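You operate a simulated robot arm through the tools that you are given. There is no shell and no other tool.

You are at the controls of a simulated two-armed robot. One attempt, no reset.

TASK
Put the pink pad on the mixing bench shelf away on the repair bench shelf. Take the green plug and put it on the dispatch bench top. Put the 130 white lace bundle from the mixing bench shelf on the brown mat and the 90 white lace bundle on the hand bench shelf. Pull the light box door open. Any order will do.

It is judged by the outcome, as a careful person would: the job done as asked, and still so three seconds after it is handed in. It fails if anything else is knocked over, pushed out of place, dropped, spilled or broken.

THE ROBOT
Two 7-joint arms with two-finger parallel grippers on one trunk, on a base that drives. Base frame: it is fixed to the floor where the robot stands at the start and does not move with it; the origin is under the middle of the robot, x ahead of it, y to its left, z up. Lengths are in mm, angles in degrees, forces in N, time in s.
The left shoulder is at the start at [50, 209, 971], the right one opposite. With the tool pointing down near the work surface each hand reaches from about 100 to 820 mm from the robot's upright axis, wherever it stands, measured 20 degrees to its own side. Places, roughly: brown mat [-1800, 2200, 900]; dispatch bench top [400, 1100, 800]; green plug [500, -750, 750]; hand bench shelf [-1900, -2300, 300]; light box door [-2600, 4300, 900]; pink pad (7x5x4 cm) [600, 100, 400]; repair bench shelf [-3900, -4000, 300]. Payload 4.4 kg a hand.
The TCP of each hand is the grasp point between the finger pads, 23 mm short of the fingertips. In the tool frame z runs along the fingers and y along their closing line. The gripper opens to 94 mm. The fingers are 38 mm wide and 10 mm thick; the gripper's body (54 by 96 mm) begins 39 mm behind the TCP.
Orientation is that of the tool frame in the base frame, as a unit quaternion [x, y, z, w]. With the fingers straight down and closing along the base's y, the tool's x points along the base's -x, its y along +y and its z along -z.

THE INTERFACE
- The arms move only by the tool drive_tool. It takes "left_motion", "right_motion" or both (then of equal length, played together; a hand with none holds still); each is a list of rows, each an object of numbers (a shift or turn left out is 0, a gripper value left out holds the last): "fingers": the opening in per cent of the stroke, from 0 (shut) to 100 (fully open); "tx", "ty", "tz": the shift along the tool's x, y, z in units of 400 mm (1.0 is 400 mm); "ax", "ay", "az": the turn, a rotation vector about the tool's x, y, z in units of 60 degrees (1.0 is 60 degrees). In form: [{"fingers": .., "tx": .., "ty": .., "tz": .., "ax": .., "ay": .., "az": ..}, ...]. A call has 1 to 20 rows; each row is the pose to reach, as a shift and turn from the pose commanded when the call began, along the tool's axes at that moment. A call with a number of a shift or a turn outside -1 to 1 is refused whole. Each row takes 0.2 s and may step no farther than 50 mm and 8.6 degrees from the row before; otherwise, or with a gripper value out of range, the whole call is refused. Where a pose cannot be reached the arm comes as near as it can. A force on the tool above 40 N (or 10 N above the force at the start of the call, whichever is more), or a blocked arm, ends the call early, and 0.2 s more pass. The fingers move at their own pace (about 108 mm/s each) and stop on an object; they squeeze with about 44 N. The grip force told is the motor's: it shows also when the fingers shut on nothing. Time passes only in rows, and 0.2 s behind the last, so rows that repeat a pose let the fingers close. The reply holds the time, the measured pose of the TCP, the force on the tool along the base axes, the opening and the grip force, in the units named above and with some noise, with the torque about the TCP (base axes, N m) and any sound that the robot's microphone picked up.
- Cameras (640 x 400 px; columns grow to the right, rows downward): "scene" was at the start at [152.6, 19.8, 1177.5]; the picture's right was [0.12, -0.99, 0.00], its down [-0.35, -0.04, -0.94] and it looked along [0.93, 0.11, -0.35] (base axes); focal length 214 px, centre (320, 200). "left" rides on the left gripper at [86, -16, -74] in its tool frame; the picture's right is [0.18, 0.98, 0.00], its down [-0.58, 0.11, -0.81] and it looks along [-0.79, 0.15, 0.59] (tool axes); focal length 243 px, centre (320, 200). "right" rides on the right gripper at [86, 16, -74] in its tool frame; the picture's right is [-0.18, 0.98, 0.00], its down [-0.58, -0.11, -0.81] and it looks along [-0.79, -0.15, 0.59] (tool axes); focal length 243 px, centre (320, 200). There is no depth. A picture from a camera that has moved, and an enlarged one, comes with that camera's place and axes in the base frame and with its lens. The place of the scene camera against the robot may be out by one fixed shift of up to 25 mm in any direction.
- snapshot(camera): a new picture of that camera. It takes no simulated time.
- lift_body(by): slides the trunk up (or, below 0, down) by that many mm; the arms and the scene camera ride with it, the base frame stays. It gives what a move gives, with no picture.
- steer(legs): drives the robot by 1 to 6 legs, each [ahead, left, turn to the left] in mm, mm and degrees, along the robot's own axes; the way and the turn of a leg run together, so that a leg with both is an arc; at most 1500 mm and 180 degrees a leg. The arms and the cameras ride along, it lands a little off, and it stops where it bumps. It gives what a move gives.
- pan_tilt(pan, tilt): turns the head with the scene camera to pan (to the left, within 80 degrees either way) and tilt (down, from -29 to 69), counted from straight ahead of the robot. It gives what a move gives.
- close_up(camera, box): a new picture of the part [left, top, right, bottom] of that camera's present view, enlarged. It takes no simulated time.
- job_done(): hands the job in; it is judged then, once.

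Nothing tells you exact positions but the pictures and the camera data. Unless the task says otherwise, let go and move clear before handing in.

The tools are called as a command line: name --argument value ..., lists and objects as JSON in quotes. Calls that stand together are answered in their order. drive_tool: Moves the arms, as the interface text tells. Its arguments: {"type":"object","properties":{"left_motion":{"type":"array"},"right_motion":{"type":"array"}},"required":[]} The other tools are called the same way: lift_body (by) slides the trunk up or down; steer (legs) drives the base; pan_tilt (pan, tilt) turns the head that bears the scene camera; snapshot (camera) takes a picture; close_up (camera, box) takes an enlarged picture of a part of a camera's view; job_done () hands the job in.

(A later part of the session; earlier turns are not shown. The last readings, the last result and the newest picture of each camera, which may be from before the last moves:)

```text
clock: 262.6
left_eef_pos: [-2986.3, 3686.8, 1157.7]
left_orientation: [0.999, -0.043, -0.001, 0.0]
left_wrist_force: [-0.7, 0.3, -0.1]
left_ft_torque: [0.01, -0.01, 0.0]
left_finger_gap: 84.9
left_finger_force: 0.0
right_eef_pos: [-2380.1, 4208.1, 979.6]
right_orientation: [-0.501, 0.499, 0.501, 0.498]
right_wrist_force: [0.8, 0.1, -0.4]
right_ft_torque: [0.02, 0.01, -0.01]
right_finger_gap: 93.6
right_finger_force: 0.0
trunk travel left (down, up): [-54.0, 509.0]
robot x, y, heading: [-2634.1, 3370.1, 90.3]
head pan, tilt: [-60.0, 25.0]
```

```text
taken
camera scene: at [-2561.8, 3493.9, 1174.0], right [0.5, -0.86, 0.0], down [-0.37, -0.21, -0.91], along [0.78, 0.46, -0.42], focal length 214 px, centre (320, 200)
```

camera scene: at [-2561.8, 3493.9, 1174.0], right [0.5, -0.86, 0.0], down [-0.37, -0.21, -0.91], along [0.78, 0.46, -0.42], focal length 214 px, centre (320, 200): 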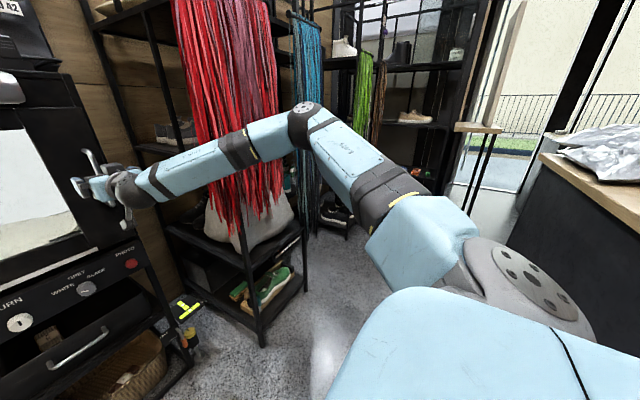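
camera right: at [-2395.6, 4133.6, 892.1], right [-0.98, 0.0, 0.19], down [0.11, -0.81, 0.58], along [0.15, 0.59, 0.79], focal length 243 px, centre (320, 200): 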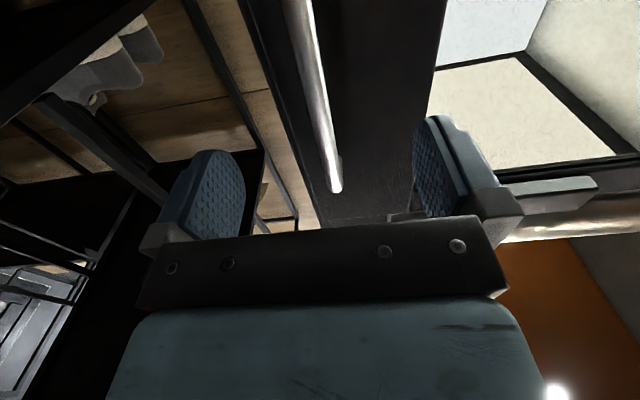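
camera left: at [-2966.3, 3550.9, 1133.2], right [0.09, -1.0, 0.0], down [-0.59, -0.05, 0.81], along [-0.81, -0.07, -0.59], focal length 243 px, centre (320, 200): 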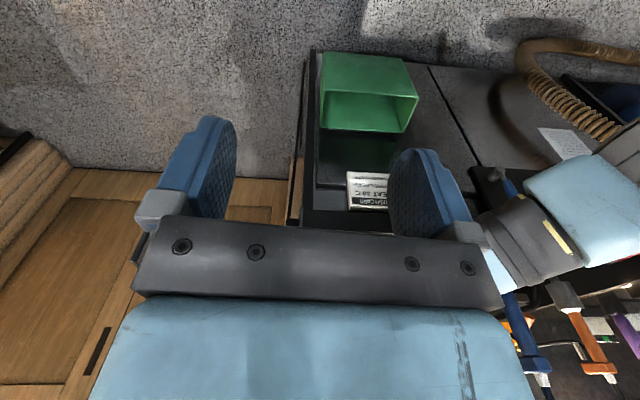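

Aligned. I'll advance 22 mm first and watch for any sign of being blocked.

steer --legs '[[22, 0, 0]]'

snapshot --camera "right"

```text
clock: 263.4
left_eef_pos: [-2986.4, 3709.8, 1157.0]
left_orientation: [0.999, -0.042, -0.002, -0.001]
left_wrist_force: [0.4, 0.3, 0.1]
left_ft_torque: [-0.04, 0.0, 0.02]
left_finger_gap: 84.5
left_finger_force: 0.2
right_eef_pos: [-2378.7, 4231.2, 979.5]
right_orientation: [-0.501, 0.499, 0.501, 0.499]
right_wrist_force: [0.4, -0.1, -0.7]
right_ft_torque: [0.04, 0.0, -0.02]
right_finger_gap: 93.7
right_finger_force: 0.1
trunk travel left (down, up): [-54.0, 509.0]
robot x, y, heading: [-2637.6, 3393.5, 90.3]
head pan, tilt: [-60.0, 25.0]
```

```text
taken
camera right: at [-2395.3, 4156.1, 891.8], right [-0.98, 0.0, 0.19], down [0.11, -0.81, 0.58], along [0.15, 0.59, 0.79], focal length 243 px, centre (320, 200)
```

right: 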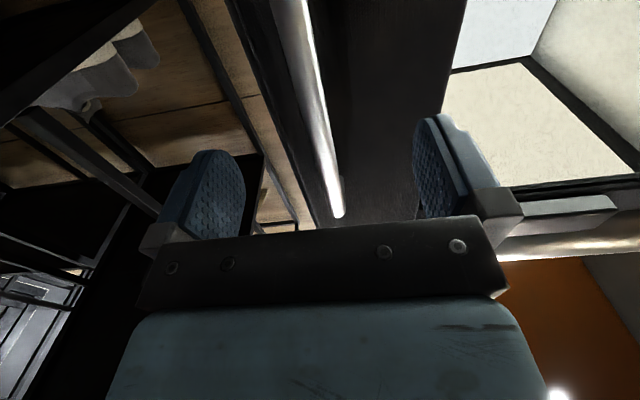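

No blocking this time. I'll advance 17 mm more and close on the bar.

steer --legs '[[17, 0, 0]]'

drive_tool --right_motion '[{"fingers": 50}, {"fingers": 20}, {"fingers": 0}, {"fingers": 0}]'

snapshot --camera "right"

pan_tilt --pan -10 --tilt 25

snapshot --camera "scene"

```text
clock: 264.2
left_eef_pos: [-2986.9, 3726.9, 1157.4]
left_orientation: [0.999, -0.043, -0.002, -0.001]
left_wrist_force: [0.7, -0.9, 0.3]
left_ft_torque: [-0.02, 0.05, 0.0]
left_finger_gap: 84.5
left_finger_force: 0.1
right_eef_pos: [-2380.0, 4247.9, 979.4]
right_orientation: [-0.5, 0.5, 0.5, 0.5]
right_wrist_force: [0.5, 0.4, -1.4]
right_ft_torque: [0.01, 0.02, -0.02]
right_finger_gap: 94.1
right_finger_force: 0.0
trunk travel left (down, up): [-54.0, 509.0]
robot x, y, heading: [-2632.8, 3412.8, 90.1]
head pan, tilt: [-60.0, 25.0]
```

```text
clock: 265.2
left_eef_pos: [-2985.5, 3726.7, 1157.7]
left_orientation: [0.999, -0.042, -0.003, 0.0]
left_wrist_force: [0.4, 1.0, -0.1]
left_ft_torque: [-0.02, -0.03, -0.01]
left_finger_gap: 84.7
left_finger_force: 0.2
right_eef_pos: [-2380.3, 4247.8, 978.2]
right_orientation: [0.502, -0.499, -0.502, -0.498]
right_wrist_force: [-8.0, 0.4, -1.9]
right_ft_torque: [0.17, 0.15, 0.1]
right_finger_gap: 11.7
right_finger_force: 45.2
trunk travel left (down, up): [-54.0, 509.0]
robot x, y, heading: [-2634.4, 3411.4, 90.3]
head pan, tilt: [-60.0, 25.0]
```

```text
taken
camera right: at [-2397.0, 4172.6, 892.6], right [-0.98, -0.01, 0.18], down [0.11, -0.81, 0.58], along [0.15, 0.59, 0.79], focal length 243 px, centre (320, 200)
```

right: 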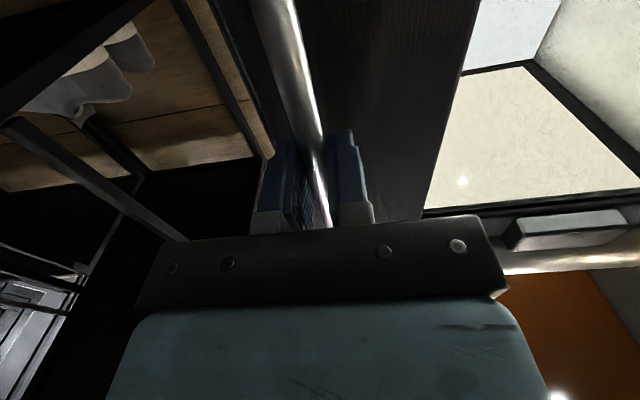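

```text
clock: 266.4
left_eef_pos: [-2988.5, 3725.9, 1157.5]
left_orientation: [0.999, -0.043, -0.001, 0.001]
left_wrist_force: [-0.6, -0.3, 0.3]
left_ft_torque: [0.01, -0.01, -0.03]
left_finger_gap: 84.7
left_finger_force: 0.1
right_eef_pos: [-2381.2, 4247.7, 979.6]
right_orientation: [0.501, -0.499, -0.501, -0.499]
right_wrist_force: [-14.0, 1.1, -0.7]
right_ft_torque: [0.1, 0.14, 0.09]
right_finger_gap: 11.9
right_finger_force: 44.7
trunk travel left (down, up): [-54.0, 509.0]
robot x, y, heading: [-2633.8, 3409.2, 90.2]
head pan, tilt: [-10.0, 25.0]
```

```text
taken
camera scene: at [-2627.0, 3577.5, 1174.1], right [0.99, -0.17, 0.0], down [-0.07, -0.42, -0.91], along [0.16, 0.89, -0.42], focal length 214 px, centre (320, 200)
```

scene: 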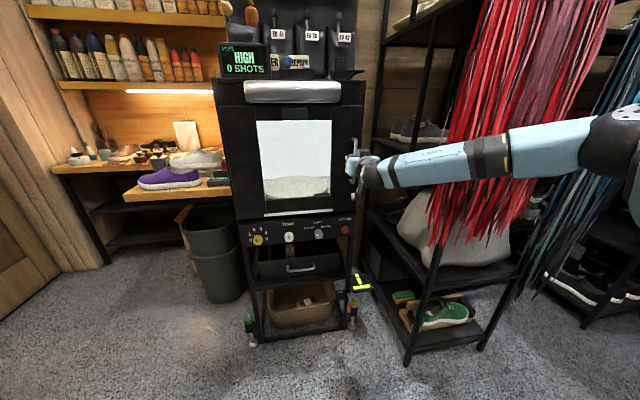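

The handle bar is gripped. I'll pull gently with the base along the door's arc: first 66 mm back and 13 mm left, then check.

steer --legs '[[-66, 13, 0]]'

snapshot --camera "scene"

snapshot --camera "right"

```text
clock: 267.4
left_eef_pos: [-3001.6, 3660.7, 1156.7]
left_orientation: [0.999, -0.042, -0.001, 0.0]
left_wrist_force: [0.1, 0.4, 0.6]
left_ft_torque: [0.0, 0.0, 0.0]
left_finger_gap: 84.6
left_finger_force: 0.0
right_eef_pos: [-2393.9, 4180.9, 979.1]
right_orientation: [0.501, -0.499, -0.501, -0.499]
right_wrist_force: [-19.2, 5.2, -1.4]
right_ft_torque: [-0.24, 1.0, 0.1]
right_finger_gap: 11.7
right_finger_force: 45.0
trunk travel left (down, up): [-54.0, 509.0]
robot x, y, heading: [-2648.4, 3343.4, 90.3]
head pan, tilt: [-10.0, 25.0]
```

```text
taken
camera scene: at [-2640.3, 3511.2, 1174.0], right [0.99, -0.17, 0.0], down [-0.07, -0.42, -0.91], along [0.16, 0.89, -0.42], focal length 214 px, centre (320, 200)
```

scene: 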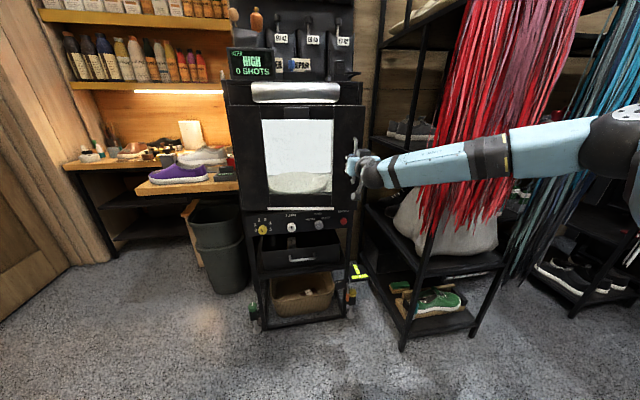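

```text
taken
camera right: at [-2409.8, 4106.2, 892.6], right [-0.98, 0.0, 0.18], down [0.11, -0.81, 0.58], along [0.15, 0.59, 0.79], focal length 243 px, centre (320, 200)
```

right: 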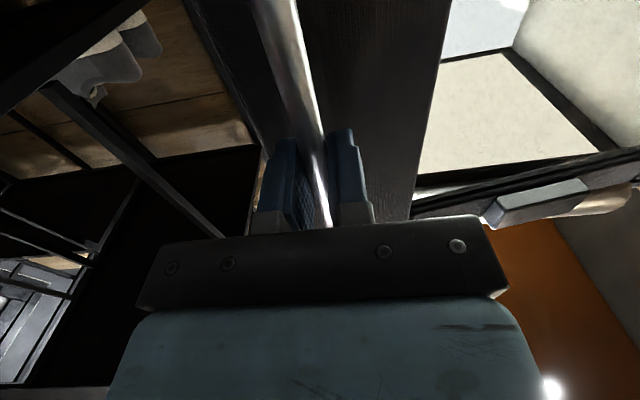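

The door is coming along. I'll tuck the left hand in toward the middle to keep it clear of the washing station, then continue the arc.

drive_tool --left_motion '[{"tx": 0.1}, {"tx": 0.2}, {"tx": 0.3}]'

steer --legs '[[-55, 52, -2]]'

snapshot --camera "scene"

```text
clock: 268.2
left_eef_pos: [-2880.0, 3647.9, 1158.3]
left_orientation: [0.999, -0.043, -0.001, 0.0]
left_wrist_force: [0.0, -0.6, 0.2]
left_ft_torque: [0.02, -0.03, 0.02]
left_finger_gap: 84.7
left_finger_force: 0.1
right_eef_pos: [-2393.0, 4181.0, 979.8]
right_orientation: [-0.501, 0.5, 0.502, 0.498]
right_wrist_force: [-6.4, 2.2, -2.3]
right_ft_torque: [1.07, 0.49, 0.01]
right_finger_gap: 12.0
right_finger_force: 45.2
trunk travel left (down, up): [-54.0, 509.0]
robot x, y, heading: [-2648.1, 3343.7, 90.5]
head pan, tilt: [-10.0, 25.0]
```

```text
clock: 269.3
left_eef_pos: [-2924.1, 3599.9, 1158.1]
left_orientation: [0.998, -0.06, -0.002, -0.001]
left_wrist_force: [0.3, 0.2, 0.5]
left_ft_torque: [-0.01, -0.01, -0.02]
left_finger_gap: 84.5
left_finger_force: 0.1
right_eef_pos: [-2417.9, 4117.5, 978.6]
right_orientation: [-0.493, 0.507, 0.493, 0.507]
right_wrist_force: [-3.9, 2.4, 0.7]
right_ft_torque: [-0.17, 0.48, 0.05]
right_finger_gap: 11.8
right_finger_force: 44.9
trunk travel left (down, up): [-54.0, 509.0]
robot x, y, heading: [-2698.3, 3288.5, 88.3]
head pan, tilt: [-10.0, 25.0]
```

```text
taken
camera scene: at [-2687.7, 3455.3, 1174.1], right [0.98, -0.21, 0.0], down [-0.09, -0.41, -0.91], along [0.19, 0.89, -0.42], focal length 214 px, centre (320, 200)
```

scene: 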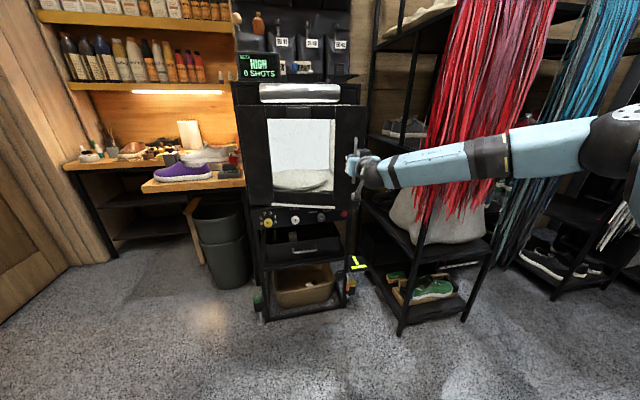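

The door swings smoothly, about 20 degrees so far. I'll continue the arc in two more legs.

steer --legs '[[-49, 62, -2.3]]'

steer --legs '[[-46, 69, -2]]'

snapshot --camera "scene"

snapshot --camera "right"

```text
clock: 270.6
left_eef_pos: [-2974.9, 3563.5, 1157.8]
left_orientation: [0.997, -0.079, -0.002, 0.001]
left_wrist_force: [-1.0, -0.5, -0.2]
left_ft_torque: [-0.03, 0.02, 0.01]
left_finger_gap: 84.7
left_finger_force: 0.1
right_eef_pos: [-2450.5, 4060.6, 979.8]
right_orientation: [-0.481, 0.518, 0.483, 0.516]
right_wrist_force: [4.1, -3.0, -0.6]
right_ft_torque: [-0.33, 0.41, 0.03]
right_finger_gap: 11.9
right_finger_force: 45.2
trunk travel left (down, up): [-54.0, 509.0]
robot x, y, heading: [-2764.1, 3247.7, 86.1]
head pan, tilt: [-10.0, 25.0]
```

```text
clock: 271.8
left_eef_pos: [-3036.3, 3530.2, 1158.7]
left_orientation: [0.995, -0.097, -0.003, -0.002]
left_wrist_force: [0.5, -0.7, -0.7]
left_ft_torque: [0.03, 0.0, 0.0]
left_finger_gap: 84.5
left_finger_force: 0.1
right_eef_pos: [-2494.1, 4006.4, 979.4]
right_orientation: [-0.472, 0.527, 0.474, 0.525]
right_wrist_force: [8.9, -8.2, -1.0]
right_ft_torque: [-0.46, 0.38, -0.03]
right_finger_gap: 11.8
right_finger_force: 45.4
trunk travel left (down, up): [-54.0, 509.0]
robot x, y, heading: [-2840.0, 3201.7, 83.9]
head pan, tilt: [-10.0, 25.0]
```

```text
taken
camera scene: at [-2812.5, 3367.2, 1174.2], right [0.96, -0.28, 0.0], down [-0.12, -0.41, -0.91], along [0.25, 0.87, -0.42], focal length 214 px, centre (320, 200)
```

scene: 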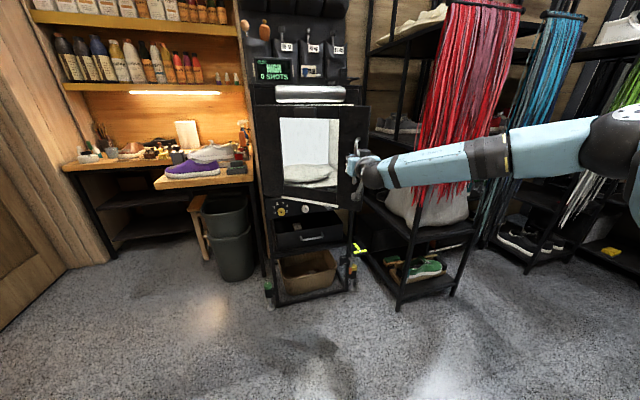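

```text
taken
camera right: at [-2518.2, 3934.7, 892.6], right [-0.98, 0.1, 0.19], down [0.03, -0.81, 0.58], along [0.21, 0.57, 0.79], focal length 243 px, centre (320, 200)
```

right: 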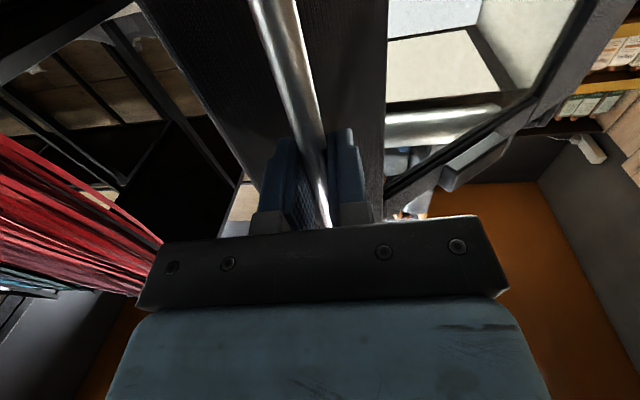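

About 40 degrees open. Before going further left I'll check the left arm's clearance to the washing station.

pan_tilt --pan 65 --tilt 25

snapshot --camera "scene"

```text
clock: 273.3
left_eef_pos: [-3036.5, 3530.4, 1157.8]
left_orientation: [0.995, -0.099, -0.002, 0.0]
left_wrist_force: [-0.1, 0.1, 0.0]
left_ft_torque: [0.03, -0.03, 0.04]
left_finger_gap: 84.6
left_finger_force: 0.1
right_eef_pos: [-2493.7, 4008.0, 979.5]
right_orientation: [-0.471, 0.528, 0.473, 0.525]
right_wrist_force: [4.6, -4.7, 0.9]
right_ft_torque: [-0.12, 0.34, -0.04]
right_finger_gap: 11.6
right_finger_force: 44.7
trunk travel left (down, up): [-54.0, 509.0]
robot x, y, heading: [-2838.9, 3203.1, 83.9]
head pan, tilt: [65.0, 25.0]
```

```text
taken
camera scene: at [-2917.3, 3326.4, 1174.2], right [0.52, 0.86, 0.0], down [0.36, -0.22, -0.91], along [-0.78, 0.47, -0.42], focal length 214 px, centre (320, 200)
```

scene: 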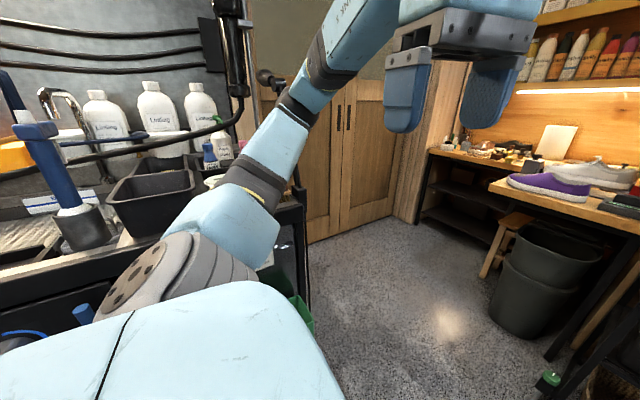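

The washing station is close on my left, so I won't drive further that way; I'll continue the door's arc with the arm instead, turning the wrist a little as it swings.

drive_tool --right_motion '[{"ty": 0.058, "tz": -0.0625, "ax": 0.042}, {"ty": 0.1205, "tz": -0.12, "ax": 0.083}, {"ty": 0.188, "tz": -0.172, "ax": 0.133}, {"ty": 0.26, "tz": -0.218, "ax": 0.2}]'

pan_tilt --pan -5 --tilt 25

snapshot --camera "scene"

snapshot --camera "right"

```text
clock: 274.1
left_eef_pos: [-3040.2, 3532.6, 1157.1]
left_orientation: [0.996, -0.093, -0.001, 0.0]
left_wrist_force: [0.5, 0.2, 0.5]
left_ft_torque: [0.02, 0.04, -0.02]
left_finger_gap: 84.9
left_finger_force: 0.0
right_eef_pos: [-2561.7, 3950.0, 979.1]
right_orientation: [-0.453, 0.549, 0.448, 0.542]
right_wrist_force: [-12.5, 17.7, -11.4]
right_ft_torque: [-0.07, 1.41, 0.27]
right_finger_gap: 11.8
right_finger_force: 45.2
right hand out of reach, approached as far as the arm can: row 2, 3
trunk travel left (down, up): [-54.0, 509.0]
robot x, y, heading: [-2836.7, 3206.0, 84.4]
head pan, tilt: [65.0, 25.0]
stopped in row 3 (right hand): the force on the tool passed its limit at 49 N (the readings are from after the stop); the commanded pose is now the measured one
```

```text
clock: 275.5
left_eef_pos: [-3040.5, 3535.5, 1156.1]
left_orientation: [0.995, -0.095, -0.001, 0.003]
left_wrist_force: [0.5, 0.3, -0.2]
left_ft_torque: [0.0, 0.04, -0.03]
left_finger_gap: 84.7
left_finger_force: 0.0
right_eef_pos: [-2559.1, 3952.3, 978.9]
right_orientation: [-0.451, 0.55, 0.446, 0.544]
right_wrist_force: [-21.7, 30.4, -19.5]
right_ft_torque: [-0.02, 1.65, 0.14]
right_finger_gap: 11.8
right_finger_force: 45.7
trunk travel left (down, up): [-54.0, 509.0]
robot x, y, heading: [-2839.9, 3203.5, 84.4]
head pan, tilt: [-5.0, 25.0]
```

```text
taken
camera scene: at [-2823.7, 3375.7, 1173.1], right [0.98, -0.19, 0.0], down [-0.08, -0.42, -0.9], along [0.17, 0.89, -0.43], focal length 214 px, centre (320, 200)
```

scene: 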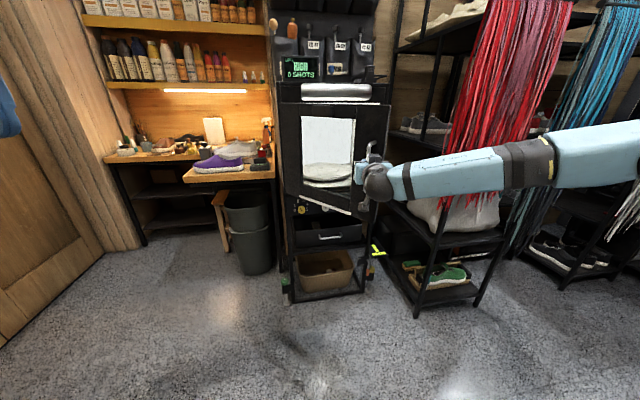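

```text
taken
camera right: at [-2590.2, 3880.3, 893.6], right [-0.96, 0.19, 0.18], down [-0.05, -0.81, 0.59], along [0.26, 0.56, 0.79], focal length 243 px, centre (320, 200)
```

right: 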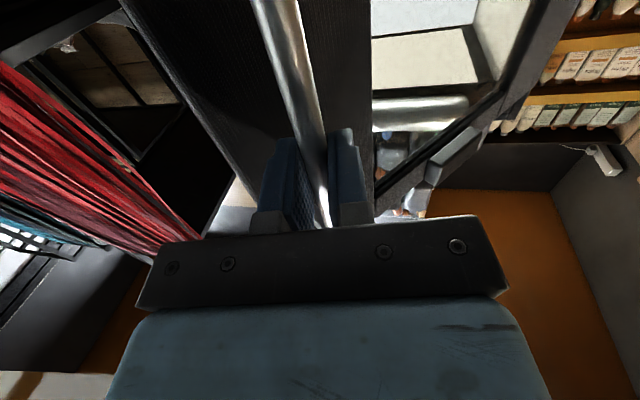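

The arm hit a joint limit at about 52 degrees and stopped on force. I'll release the handle, withdraw, and then push the door further open from its inner side.

drive_tool --right_motion '[{"fingers": 22}, {"fingers": 26}, {"fingers": 26}]'

snapshot --camera "right"

snapshot --camera "scene"

```text
clock: 276.3
left_eef_pos: [-3039.2, 3531.6, 1157.2]
left_orientation: [0.995, -0.095, -0.001, -0.001]
left_wrist_force: [-0.2, -0.3, -0.5]
left_ft_torque: [0.01, 0.0, -0.01]
left_finger_gap: 84.9
left_finger_force: 0.0
right_eef_pos: [-2557.0, 3946.3, 984.5]
right_orientation: [-0.448, 0.549, 0.447, 0.545]
right_wrist_force: [0.3, -0.5, 0.2]
right_ft_torque: [0.0, 0.0, -0.01]
right_finger_gap: 24.2
right_finger_force: 0.0
trunk travel left (down, up): [-54.0, 509.0]
robot x, y, heading: [-2838.9, 3206.8, 84.2]
head pan, tilt: [-5.0, 25.0]
```

```text
taken
camera right: at [-2588.5, 3876.8, 897.8], right [-0.96, 0.2, 0.19], down [-0.05, -0.81, 0.58], along [0.26, 0.55, 0.79], focal length 243 px, centre (320, 200)
```

right: 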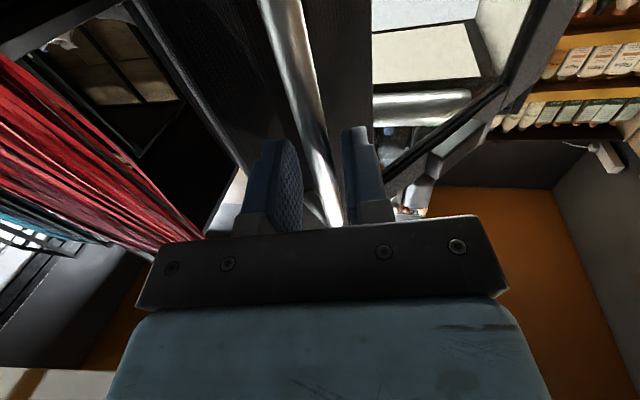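

```text
taken
camera scene: at [-2822.4, 3370.6, 1174.1], right [0.98, -0.19, 0.0], down [-0.08, -0.42, -0.91], along [0.17, 0.89, -0.42], focal length 214 px, centre (320, 200)
```

scene: 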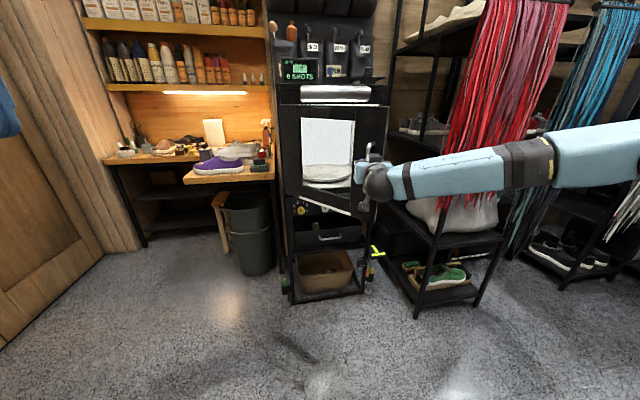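

I'll zoom in to verify how far the door really is open and that the cabinet itself hasn't moved.

close_up --camera "scene" --box '[260, 70, 420, 320]'

close_up --camera "scene" --box '[270, 80, 400, 230]'

```text
1.60 times, centred on (340, 195) of scene
camera zoom: at [-2822.4, 3370.6, 1174.1], right [0.98, -0.19, 0.0], down [-0.08, -0.42, -0.91], along [0.17, 0.89, -0.42], focal length 343 px, centre (288, 208)
```

zoom: 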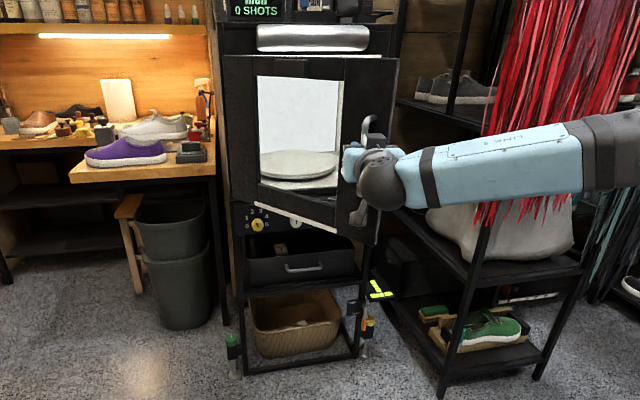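

```text
2.67 times, centred on (335, 155) of scene
camera zoom: at [-2822.4, 3370.6, 1174.1], right [0.98, -0.19, 0.0], down [-0.08, -0.42, -0.91], along [0.17, 0.89, -0.42], focal length 572 px, centre (280, 320)
```

zoom: 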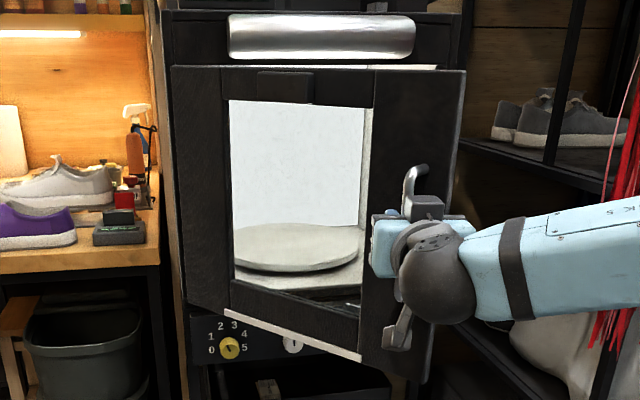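

The door is clearly open around 50 degrees and the cabinet stands still. I'll withdraw the fingers from the bar.

drive_tool --right_motion '[{"tz": -0.05}, {"tz": -0.1}, {"tz": -0.15}, {"tz": -0.2}]'

snapshot --camera "right"

close_up --camera "scene" --box '[270, 80, 400, 230]'

```text
clock: 277.3
left_eef_pos: [-3039.4, 3531.6, 1156.7]
left_orientation: [0.995, -0.096, -0.002, 0.0]
left_wrist_force: [-0.8, 0.7, -0.7]
left_ft_torque: [-0.02, 0.03, 0.0]
left_finger_gap: 84.9
left_finger_force: 0.2
right_eef_pos: [-2573.0, 3871.3, 987.4]
right_orientation: [-0.448, 0.549, 0.447, 0.545]
right_wrist_force: [0.9, -0.1, 0.3]
right_ft_torque: [0.01, 0.03, 0.01]
right_finger_gap: 24.1
right_finger_force: 0.0
trunk travel left (down, up): [-54.0, 509.0]
robot x, y, heading: [-2839.2, 3203.4, 84.1]
head pan, tilt: [-5.0, 25.0]
```

```text
taken
camera right: at [-2603.4, 3800.6, 899.6], right [-0.96, 0.19, 0.19], down [-0.05, -0.81, 0.58], along [0.26, 0.55, 0.79], focal length 243 px, centre (320, 200)
```

right: 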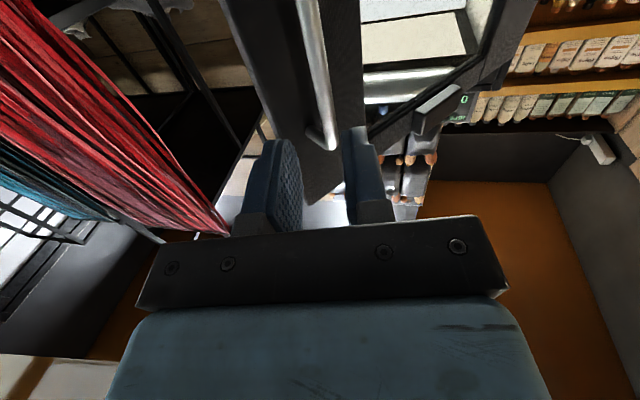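

```text
2.67 times, centred on (335, 155) of scene
camera zoom: at [-2822.4, 3370.2, 1174.2], right [0.98, -0.19, 0.0], down [-0.08, -0.41, -0.91], along [0.17, 0.89, -0.42], focal length 572 px, centre (280, 320)
```

zoom: 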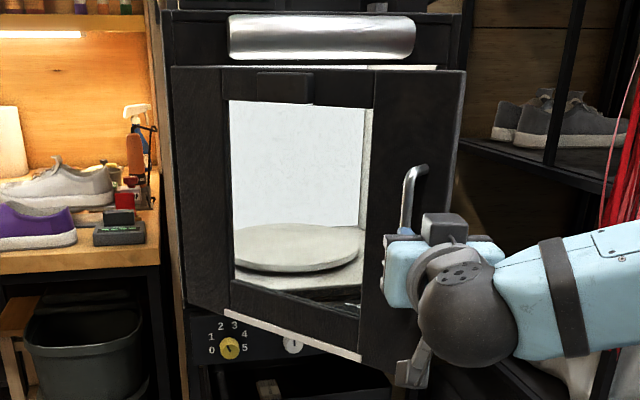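

The handle is free. I'll move right so that the hand is beside the door's free edge, straightening the heading.

steer --legs '[[0, -230, 6]]'

drive_tool --right_motion '[{"fingers": 0}, {"fingers": 0}]'

pan_tilt --pan -5 --tilt 25

snapshot --camera "scene"

snapshot --camera "right"

```text
clock: 279.8
left_eef_pos: [-2852.6, 3499.7, 1157.7]
left_orientation: [0.999, -0.049, -0.002, 0.0]
left_wrist_force: [0.2, -0.7, 0.2]
left_ft_torque: [-0.05, 0.01, 0.01]
left_finger_gap: 84.7
left_finger_force: 0.1
right_eef_pos: [-2418.7, 3882.1, 985.9]
right_orientation: [-0.473, 0.528, 0.471, 0.525]
right_wrist_force: [0.6, -0.1, 0.6]
right_ft_torque: [-0.02, 0.02, 0.01]
right_finger_gap: 24.5
right_finger_force: 0.1
trunk travel left (down, up): [-54.0, 509.0]
robot x, y, heading: [-2624.2, 3191.6, 89.5]
head pan, tilt: [-5.0, 25.0]
stopped in leg 1: the robot was blocked; the commanded pose is now the measured one
```

```text
clock: 280.4
left_eef_pos: [-2852.3, 3499.7, 1157.8]
left_orientation: [0.999, -0.049, -0.003, -0.001]
left_wrist_force: [0.4, -0.3, 0.7]
left_ft_torque: [-0.02, 0.02, 0.0]
left_finger_gap: 84.9
left_finger_force: 0.0
right_eef_pos: [-2419.7, 3882.0, 986.1]
right_orientation: [-0.472, 0.529, 0.471, 0.525]
right_wrist_force: [0.3, -0.1, 0.3]
right_ft_torque: [0.01, 0.01, 0.01]
right_finger_gap: 0.0
right_finger_force: 42.3
trunk travel left (down, up): [-54.0, 509.0]
robot x, y, heading: [-2621.6, 3193.0, 89.5]
head pan, tilt: [-5.0, 25.0]
```

```text
clock: 281.0
left_eef_pos: [-2852.8, 3500.3, 1156.1]
left_orientation: [0.999, -0.049, -0.003, -0.001]
left_wrist_force: [0.4, -0.1, 0.2]
left_ft_torque: [0.01, -0.01, 0.01]
left_finger_gap: 84.6
left_finger_force: 0.0
right_eef_pos: [-2418.2, 3882.0, 984.8]
right_orientation: [-0.472, 0.528, 0.471, 0.525]
right_wrist_force: [0.4, 0.8, 0.3]
right_ft_torque: [-0.04, -0.03, -0.01]
right_finger_gap: 0.0
right_finger_force: 42.7
trunk travel left (down, up): [-54.0, 509.0]
robot x, y, heading: [-2622.3, 3191.9, 89.5]
head pan, tilt: [-5.0, 25.0]
```

```text
taken
camera scene: at [-2621.3, 3360.9, 1174.1], right [1.0, -0.1, 0.0], down [-0.04, -0.42, -0.91], along [0.09, 0.9, -0.42], focal length 214 px, centre (320, 200)
```

scene: 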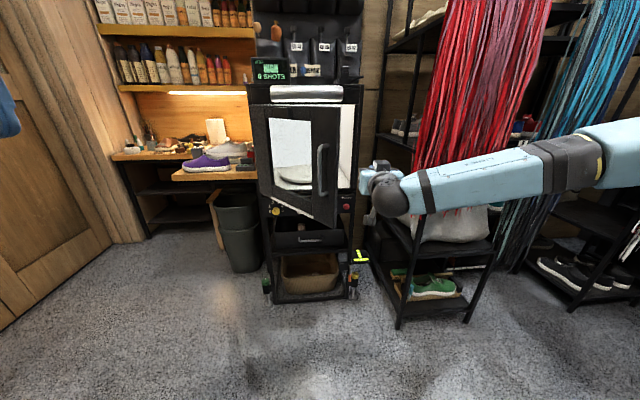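

```text
taken
camera right: at [-2443.2, 3809.1, 899.5], right [-0.98, 0.11, 0.19], down [0.02, -0.81, 0.59], along [0.21, 0.58, 0.79], focal length 243 px, centre (320, 200)
```

right: 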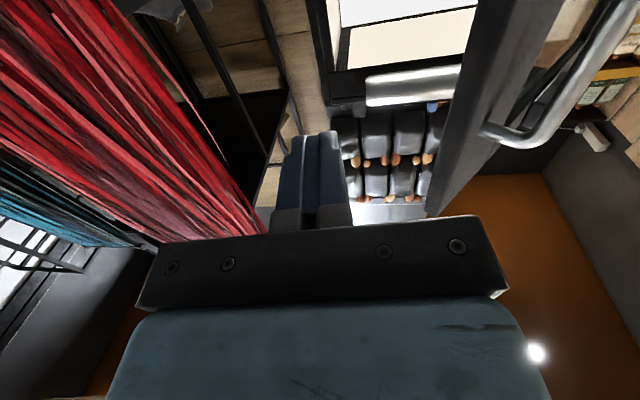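

A slight bump: my rear right corner met the counter corner, so I'll move away from it. Now I go forward along the door's free edge, hand on the inner side.

steer --legs '[[160, 0, 0]]'

snapshot --camera "scene"

snapshot --camera "right"

```text
clock: 282.4
left_eef_pos: [-2849.9, 3656.0, 1157.6]
left_orientation: [0.999, -0.049, -0.002, 0.0]
left_wrist_force: [0.2, 0.3, -0.1]
left_ft_torque: [-0.03, -0.01, -0.01]
left_finger_gap: 84.7
left_finger_force: 0.1
right_eef_pos: [-2419.1, 4038.7, 986.8]
right_orientation: [-0.474, 0.528, 0.472, 0.523]
right_wrist_force: [-0.1, -0.4, -0.7]
right_ft_torque: [0.02, 0.01, 0.0]
right_finger_gap: 0.0
right_finger_force: 42.8
trunk travel left (down, up): [-54.0, 509.0]
robot x, y, heading: [-2621.7, 3349.8, 89.5]
head pan, tilt: [-5.0, 25.0]
```

```text
taken
camera scene: at [-2620.1, 3518.1, 1174.0], right [1.0, -0.1, 0.0], down [-0.04, -0.42, -0.91], along [0.09, 0.9, -0.42], focal length 214 px, centre (320, 200)
```

scene: 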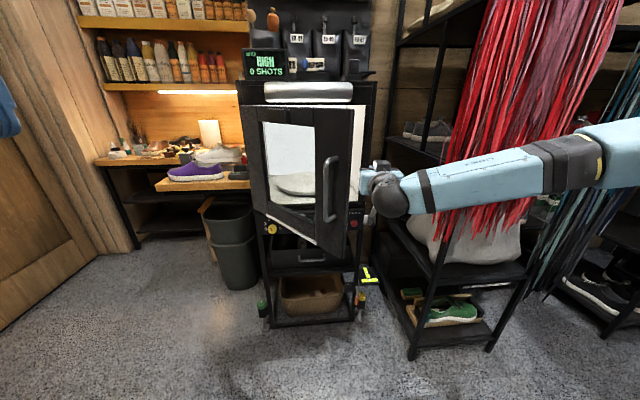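

```text
taken
camera right: at [-2442.6, 3966.2, 899.0], right [-0.98, 0.1, 0.19], down [0.02, -0.81, 0.59], along [0.21, 0.58, 0.79], focal length 243 px, centre (320, 200)
```

right: 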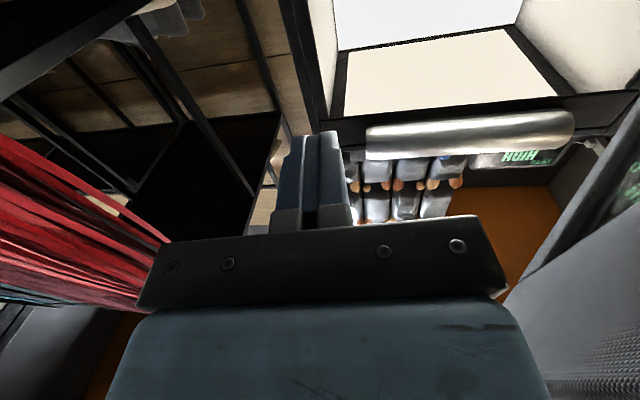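

The hand is now inside, beside the door's inner face. I'll strafe left to push the door further open.

steer --legs '[[0, 130, 0]]'

snapshot --camera "scene"

steer --legs '[[0, 100, 0]]'

snapshot --camera "scene"

snapshot --camera "right"

```text
clock: 284.2
left_eef_pos: [-2980.9, 3658.4, 1157.8]
left_orientation: [0.999, -0.05, -0.002, 0.0]
left_wrist_force: [-0.4, -0.1, 0.4]
left_ft_torque: [-0.02, 0.0, 0.0]
left_finger_gap: 84.5
left_finger_force: 0.2
right_eef_pos: [-2547.2, 4039.7, 985.8]
right_orientation: [-0.474, 0.527, 0.473, 0.524]
right_wrist_force: [0.2, 0.2, -0.5]
right_ft_torque: [-0.03, 0.01, -0.01]
right_finger_gap: 0.0
right_finger_force: 42.2
trunk travel left (down, up): [-54.0, 509.0]
robot x, y, heading: [-2750.9, 3349.5, 89.4]
head pan, tilt: [-5.0, 25.0]
```

```text
taken
camera scene: at [-2749.3, 3518.6, 1174.1], right [1.0, -0.1, 0.0], down [-0.04, -0.42, -0.91], along [0.09, 0.9, -0.42], focal length 214 px, centre (320, 200)
```

scene: 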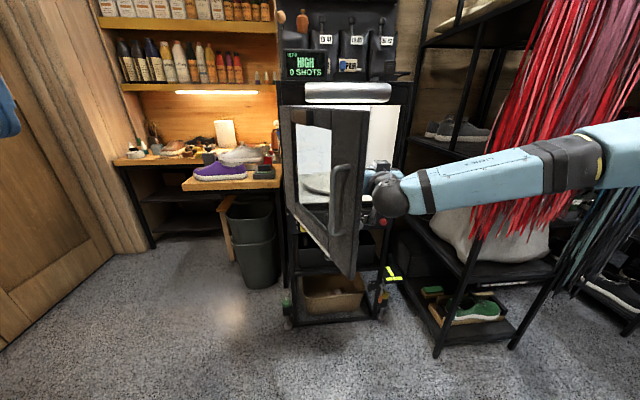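

```text
clock: 285.7
left_eef_pos: [-3081.5, 3659.0, 1157.7]
left_orientation: [0.999, -0.051, -0.003, -0.002]
left_wrist_force: [0.0, 0.2, 0.7]
left_ft_torque: [0.06, -0.02, 0.03]
left_finger_gap: 84.7
left_finger_force: 0.1
right_eef_pos: [-2647.4, 4040.6, 986.2]
right_orientation: [-0.473, 0.528, 0.472, 0.524]
right_wrist_force: [0.5, -0.2, 0.0]
right_ft_torque: [0.01, 0.02, -0.01]
right_finger_gap: 0.2
right_finger_force: 42.5
trunk travel left (down, up): [-54.0, 509.0]
robot x, y, heading: [-2854.4, 3355.1, 89.3]
head pan, tilt: [-5.0, 25.0]
```

```text
taken
camera scene: at [-2851.1, 3519.6, 1174.1], right [1.0, -0.1, 0.0], down [-0.04, -0.42, -0.91], along [0.09, 0.9, -0.42], focal length 214 px, centre (320, 200)
```

scene: 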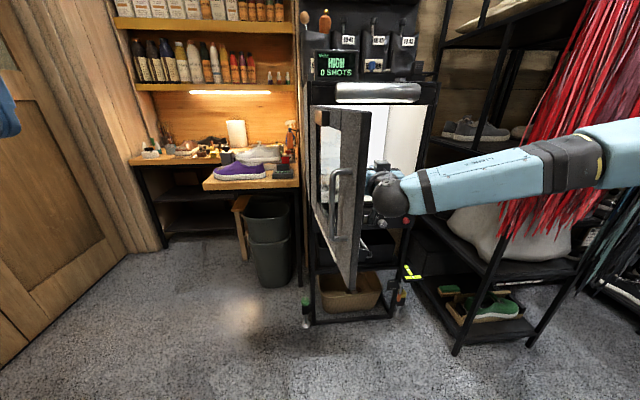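

```text
taken
camera right: at [-2672.3, 3967.6, 899.5], right [-0.98, 0.11, 0.19], down [0.02, -0.81, 0.59], along [0.21, 0.58, 0.79], focal length 243 px, centre (320, 200)
```

right: 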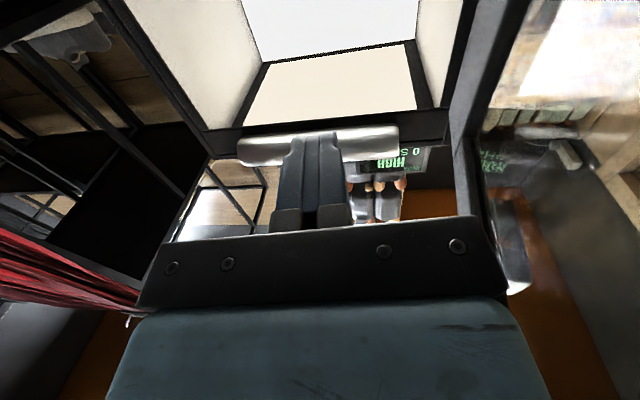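

The door is now around 75 degrees open. I'll push a little further left, then back out.

steer --legs '[[0, 60, 0]]'

snapshot --camera "scene"

```text
clock: 287.1
left_eef_pos: [-3142.8, 3661.4, 1156.7]
left_orientation: [0.999, -0.054, -0.003, 0.0]
left_wrist_force: [-0.1, -0.9, 0.9]
left_ft_torque: [-0.01, 0.01, 0.01]
left_finger_gap: 84.6
left_finger_force: 0.1
right_eef_pos: [-2706.6, 4041.8, 984.4]
right_orientation: [-0.471, 0.53, 0.47, 0.526]
right_wrist_force: [0.4, 0.0, 0.2]
right_ft_torque: [-0.02, -0.02, 0.01]
right_finger_gap: 0.1
right_finger_force: 42.2
trunk travel left (down, up): [-54.0, 509.0]
robot x, y, heading: [-2915.6, 3350.5, 89.2]
head pan, tilt: [-5.0, 25.0]
stopped in leg 1: the robot was blocked; the commanded pose is now the measured one
```

```text
taken
camera scene: at [-2912.8, 3521.7, 1174.0], right [0.99, -0.1, 0.0], down [-0.04, -0.42, -0.91], along [0.09, 0.9, -0.42], focal length 214 px, centre (320, 200)
```

scene: 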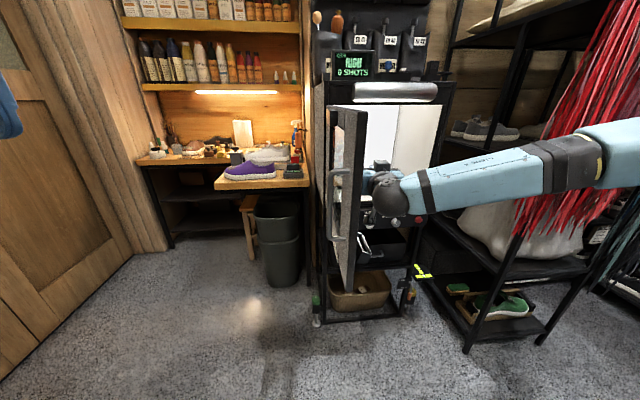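

The door is wide open (it hit its stop). I'll move away from it to the right a bit and back out, then check that it stays.

steer --legs '[[0, -80, 0], [-320, 0, 0]]'

snapshot --camera "scene"

close_up --camera "scene" --box '[240, 80, 460, 330]'

```text
clock: 290.2
left_eef_pos: [-3066.8, 3342.8, 1156.9]
left_orientation: [0.998, -0.06, -0.003, 0.0]
left_wrist_force: [-0.9, 0.2, 0.3]
left_ft_torque: [0.04, 0.0, -0.01]
left_finger_gap: 84.5
left_finger_force: 0.0
right_eef_pos: [-2628.2, 3717.6, 986.1]
right_orientation: [-0.468, 0.532, 0.467, 0.528]
right_wrist_force: [-0.3, -0.6, -0.7]
right_ft_torque: [-0.03, 0.0, 0.03]
right_finger_gap: 0.1
right_finger_force: 42.6
trunk travel left (down, up): [-54.0, 509.0]
robot x, y, heading: [-2844.3, 3033.4, 88.5]
head pan, tilt: [-5.0, 25.0]
```

```text
taken
camera scene: at [-2839.0, 3200.0, 1174.2], right [0.99, -0.11, 0.0], down [-0.05, -0.42, -0.91], along [0.1, 0.9, -0.42], focal length 214 px, centre (320, 200)
```

scene: 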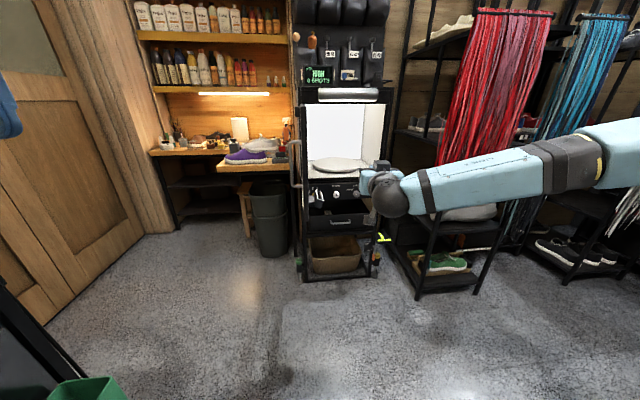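

```text
1.60 times, centred on (350, 205) of scene
camera zoom: at [-2839.0, 3200.0, 1174.2], right [0.99, -0.11, 0.0], down [-0.05, -0.42, -0.91], along [0.1, 0.9, -0.42], focal length 343 px, centre (272, 192)
```

zoom: 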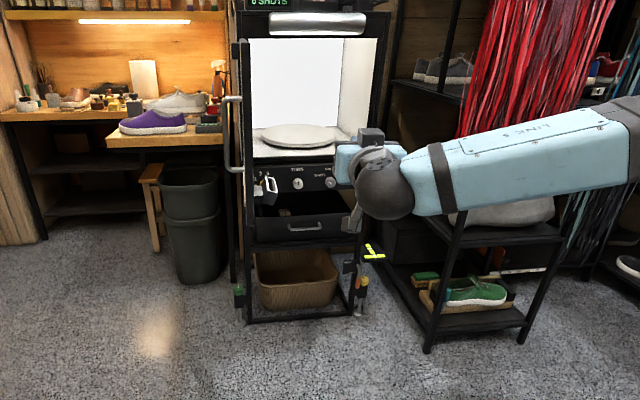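

The door stands fully open at about 90 degrees. I'll check the small white thing near the control panel, to be sure nothing got knocked.

close_up --camera "scene" --box '[290, 165, 380, 235]'

close_up --camera "scene" --box '[280, 60, 400, 170]'

```text
5.71 times, centred on (335, 200) of scene
camera zoom: at [-2839.0, 3200.0, 1174.2], right [0.99, -0.11, 0.0], down [-0.05, -0.42, -0.91], along [0.1, 0.9, -0.42], focal length 1226 px, centre (234, 200)
```

zoom: 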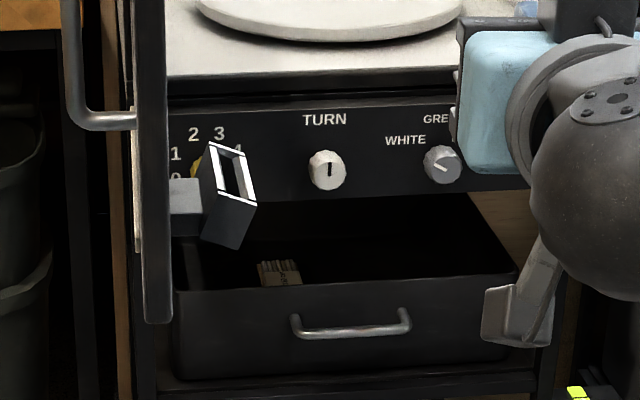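

```text
3.64 times, centred on (340, 115) of scene
camera zoom: at [-2839.0, 3200.0, 1174.2], right [0.99, -0.11, 0.0], down [-0.05, -0.42, -0.91], along [0.1, 0.9, -0.42], focal length 780 px, centre (247, 509)
```

zoom: 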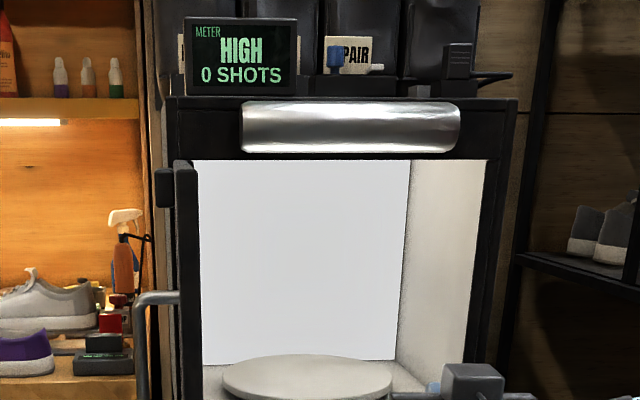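

That piece is fixed to the door's inside; nothing was knocked. The door job is done; I'll fold the right hand back to its carrying pose, then leave through the corridor.

drive_tool --right_motion '[{"tz": -0.06, "ay": 0.125}, {"tz": -0.12, "ay": 0.25}, {"tz": -0.18, "ay": 0.375}, {"tz": -0.24, "ay": 0.5}, {"tz": -0.3, "ay": 0.625}, {"tz": -0.36, "ay": 0.75}, {"tz": -0.42, "ay": 0.875}, {"tz": -0.48, "ay": 1.0}]'

drive_tool --right_motion '[{"tz": -0.03, "ay": 0.125}, {"tz": -0.06, "ay": 0.25}, {"tz": -0.09, "ay": 0.375}, {"tz": -0.12, "ay": 0.5}]'

steer --legs '[[0, 0, 1.5], [-1000, 0, 0]]'

snapshot --camera "scene"

```text
clock: 292.0
left_eef_pos: [-3067.2, 3342.9, 1157.5]
left_orientation: [0.998, -0.06, -0.003, 0.0]
left_wrist_force: [-0.5, -0.1, -0.2]
left_ft_torque: [0.0, -0.02, 0.0]
left_finger_gap: 84.7
left_finger_force: 0.1
right_eef_pos: [-2650.7, 3526.5, 990.0]
right_orientation: [-0.639, 0.725, 0.17, 0.191]
right_wrist_force: [0.3, -0.2, -0.1]
right_ft_torque: [-0.03, 0.01, -0.02]
right_finger_gap: 0.2
right_finger_force: 42.2
trunk travel left (down, up): [-54.0, 509.0]
robot x, y, heading: [-2845.1, 3031.7, 88.5]
head pan, tilt: [-5.0, 25.0]
```

```text
clock: 293.0
left_eef_pos: [-3066.0, 3343.5, 1157.3]
left_orientation: [0.998, -0.06, -0.003, 0.0]
left_wrist_force: [0.3, 0.0, -0.2]
left_ft_torque: [-0.03, 0.0, 0.01]
left_finger_gap: 84.7
left_finger_force: 0.1
right_eef_pos: [-2654.2, 3505.2, 1029.6]
right_orientation: [-0.662, 0.75, -0.001, -0.003]
right_wrist_force: [-0.2, -0.4, -0.1]
right_ft_torque: [-0.01, -0.01, 0.03]
right_finger_gap: 0.0
right_finger_force: 42.7
trunk travel left (down, up): [-54.0, 509.0]
robot x, y, heading: [-2845.2, 3033.8, 88.4]
head pan, tilt: [-5.0, 25.0]
```

```text
clock: 295.2
left_eef_pos: [-3074.6, 3177.3, 1156.6]
left_orientation: [0.999, -0.047, -0.004, -0.001]
left_wrist_force: [-0.3, -0.9, -0.1]
left_ft_torque: [0.03, 0.01, 0.01]
left_finger_gap: 84.6
left_finger_force: 0.1
right_eef_pos: [-2665.4, 3349.5, 1029.3]
right_orientation: [-0.671, 0.741, 0.0, -0.003]
right_wrist_force: [-0.2, -0.2, 0.6]
right_ft_torque: [0.06, -0.01, 0.02]
right_finger_gap: 0.0
right_finger_force: 42.4
trunk travel left (down, up): [-54.0, 509.0]
robot x, y, heading: [-2845.1, 2874.4, 90.0]
head pan, tilt: [-5.0, 25.0]
stopped in leg 2: the robot was blocked; the commanded pose is now the measured one
```

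```text
taken
camera scene: at [-2843.0, 3039.8, 1174.4], right [1.0, -0.09, 0.0], down [-0.04, -0.42, -0.91], along [0.08, 0.9, -0.42], focal length 214 px, centre (320, 200)
```

scene: 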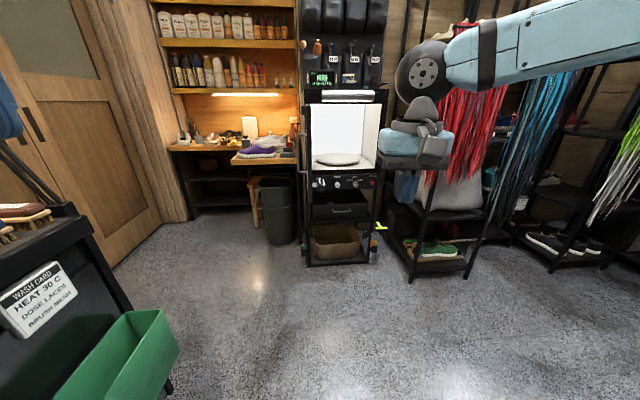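

I got blocked while backing up; I need to see what touches. Looking left and right.

pan_tilt --pan 80 --tilt 25

snapshot --camera "scene"

pan_tilt --pan -80 --tilt 25

snapshot --camera "scene"

```text
clock: 296.8
left_eef_pos: [-3073.9, 3178.5, 1157.5]
left_orientation: [0.999, -0.046, -0.003, 0.0]
left_wrist_force: [0.5, -0.4, -0.2]
left_ft_torque: [0.0, 0.01, 0.01]
left_finger_gap: 84.4
left_finger_force: 0.0
right_eef_pos: [-2667.0, 3349.6, 1028.8]
right_orientation: [-0.67, 0.742, -0.001, -0.003]
right_wrist_force: [0.1, 0.4, -0.4]
right_ft_torque: [0.0, 0.0, 0.01]
right_finger_gap: 0.0
right_finger_force: 42.4
trunk travel left (down, up): [-54.0, 509.0]
robot x, y, heading: [-2847.1, 2872.9, 89.6]
head pan, tilt: [80.0, 25.0]
```

```text
taken
camera scene: at [-2942.2, 2966.0, 1174.1], right [0.18, 0.98, 0.0], down [0.42, -0.07, -0.91], along [-0.89, 0.16, -0.42], focal length 214 px, centre (320, 200)
```

scene: 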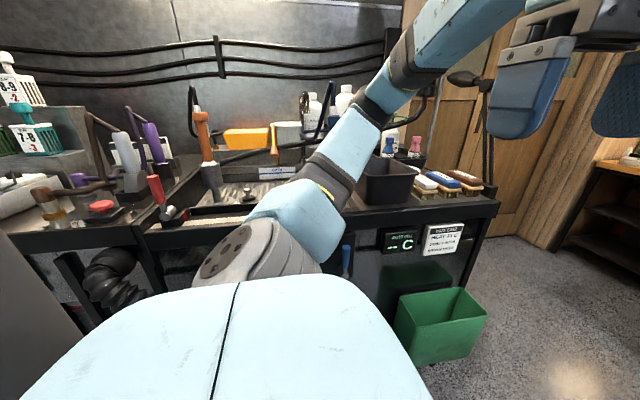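

```text
clock: 299.3
left_eef_pos: [-3074.8, 3178.9, 1156.7]
left_orientation: [0.999, -0.047, -0.004, 0.0]
left_wrist_force: [-0.3, 0.7, -0.9]
left_ft_torque: [0.03, 0.04, 0.05]
left_finger_gap: 84.5
left_finger_force: 0.0
right_eef_pos: [-2666.5, 3350.9, 1028.6]
right_orientation: [-0.671, 0.742, -0.002, -0.002]
right_wrist_force: [0.0, 0.6, -0.6]
right_ft_torque: [0.04, -0.01, 0.0]
right_finger_gap: 0.0
right_finger_force: 42.2
trunk travel left (down, up): [-54.0, 509.0]
robot x, y, heading: [-2843.1, 2873.0, 90.1]
head pan, tilt: [-80.0, 25.0]
```

```text
taken
camera scene: at [-2760.7, 2965.8, 1174.1], right [0.17, -0.98, 0.0], down [-0.42, -0.07, -0.91], along [0.89, 0.16, -0.42], focal length 214 px, centre (320, 200)
```

scene: 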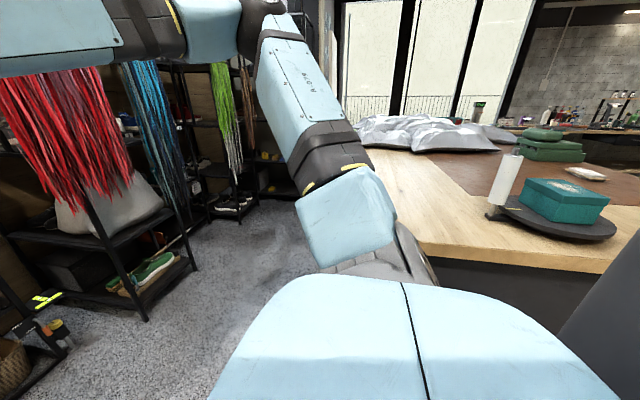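

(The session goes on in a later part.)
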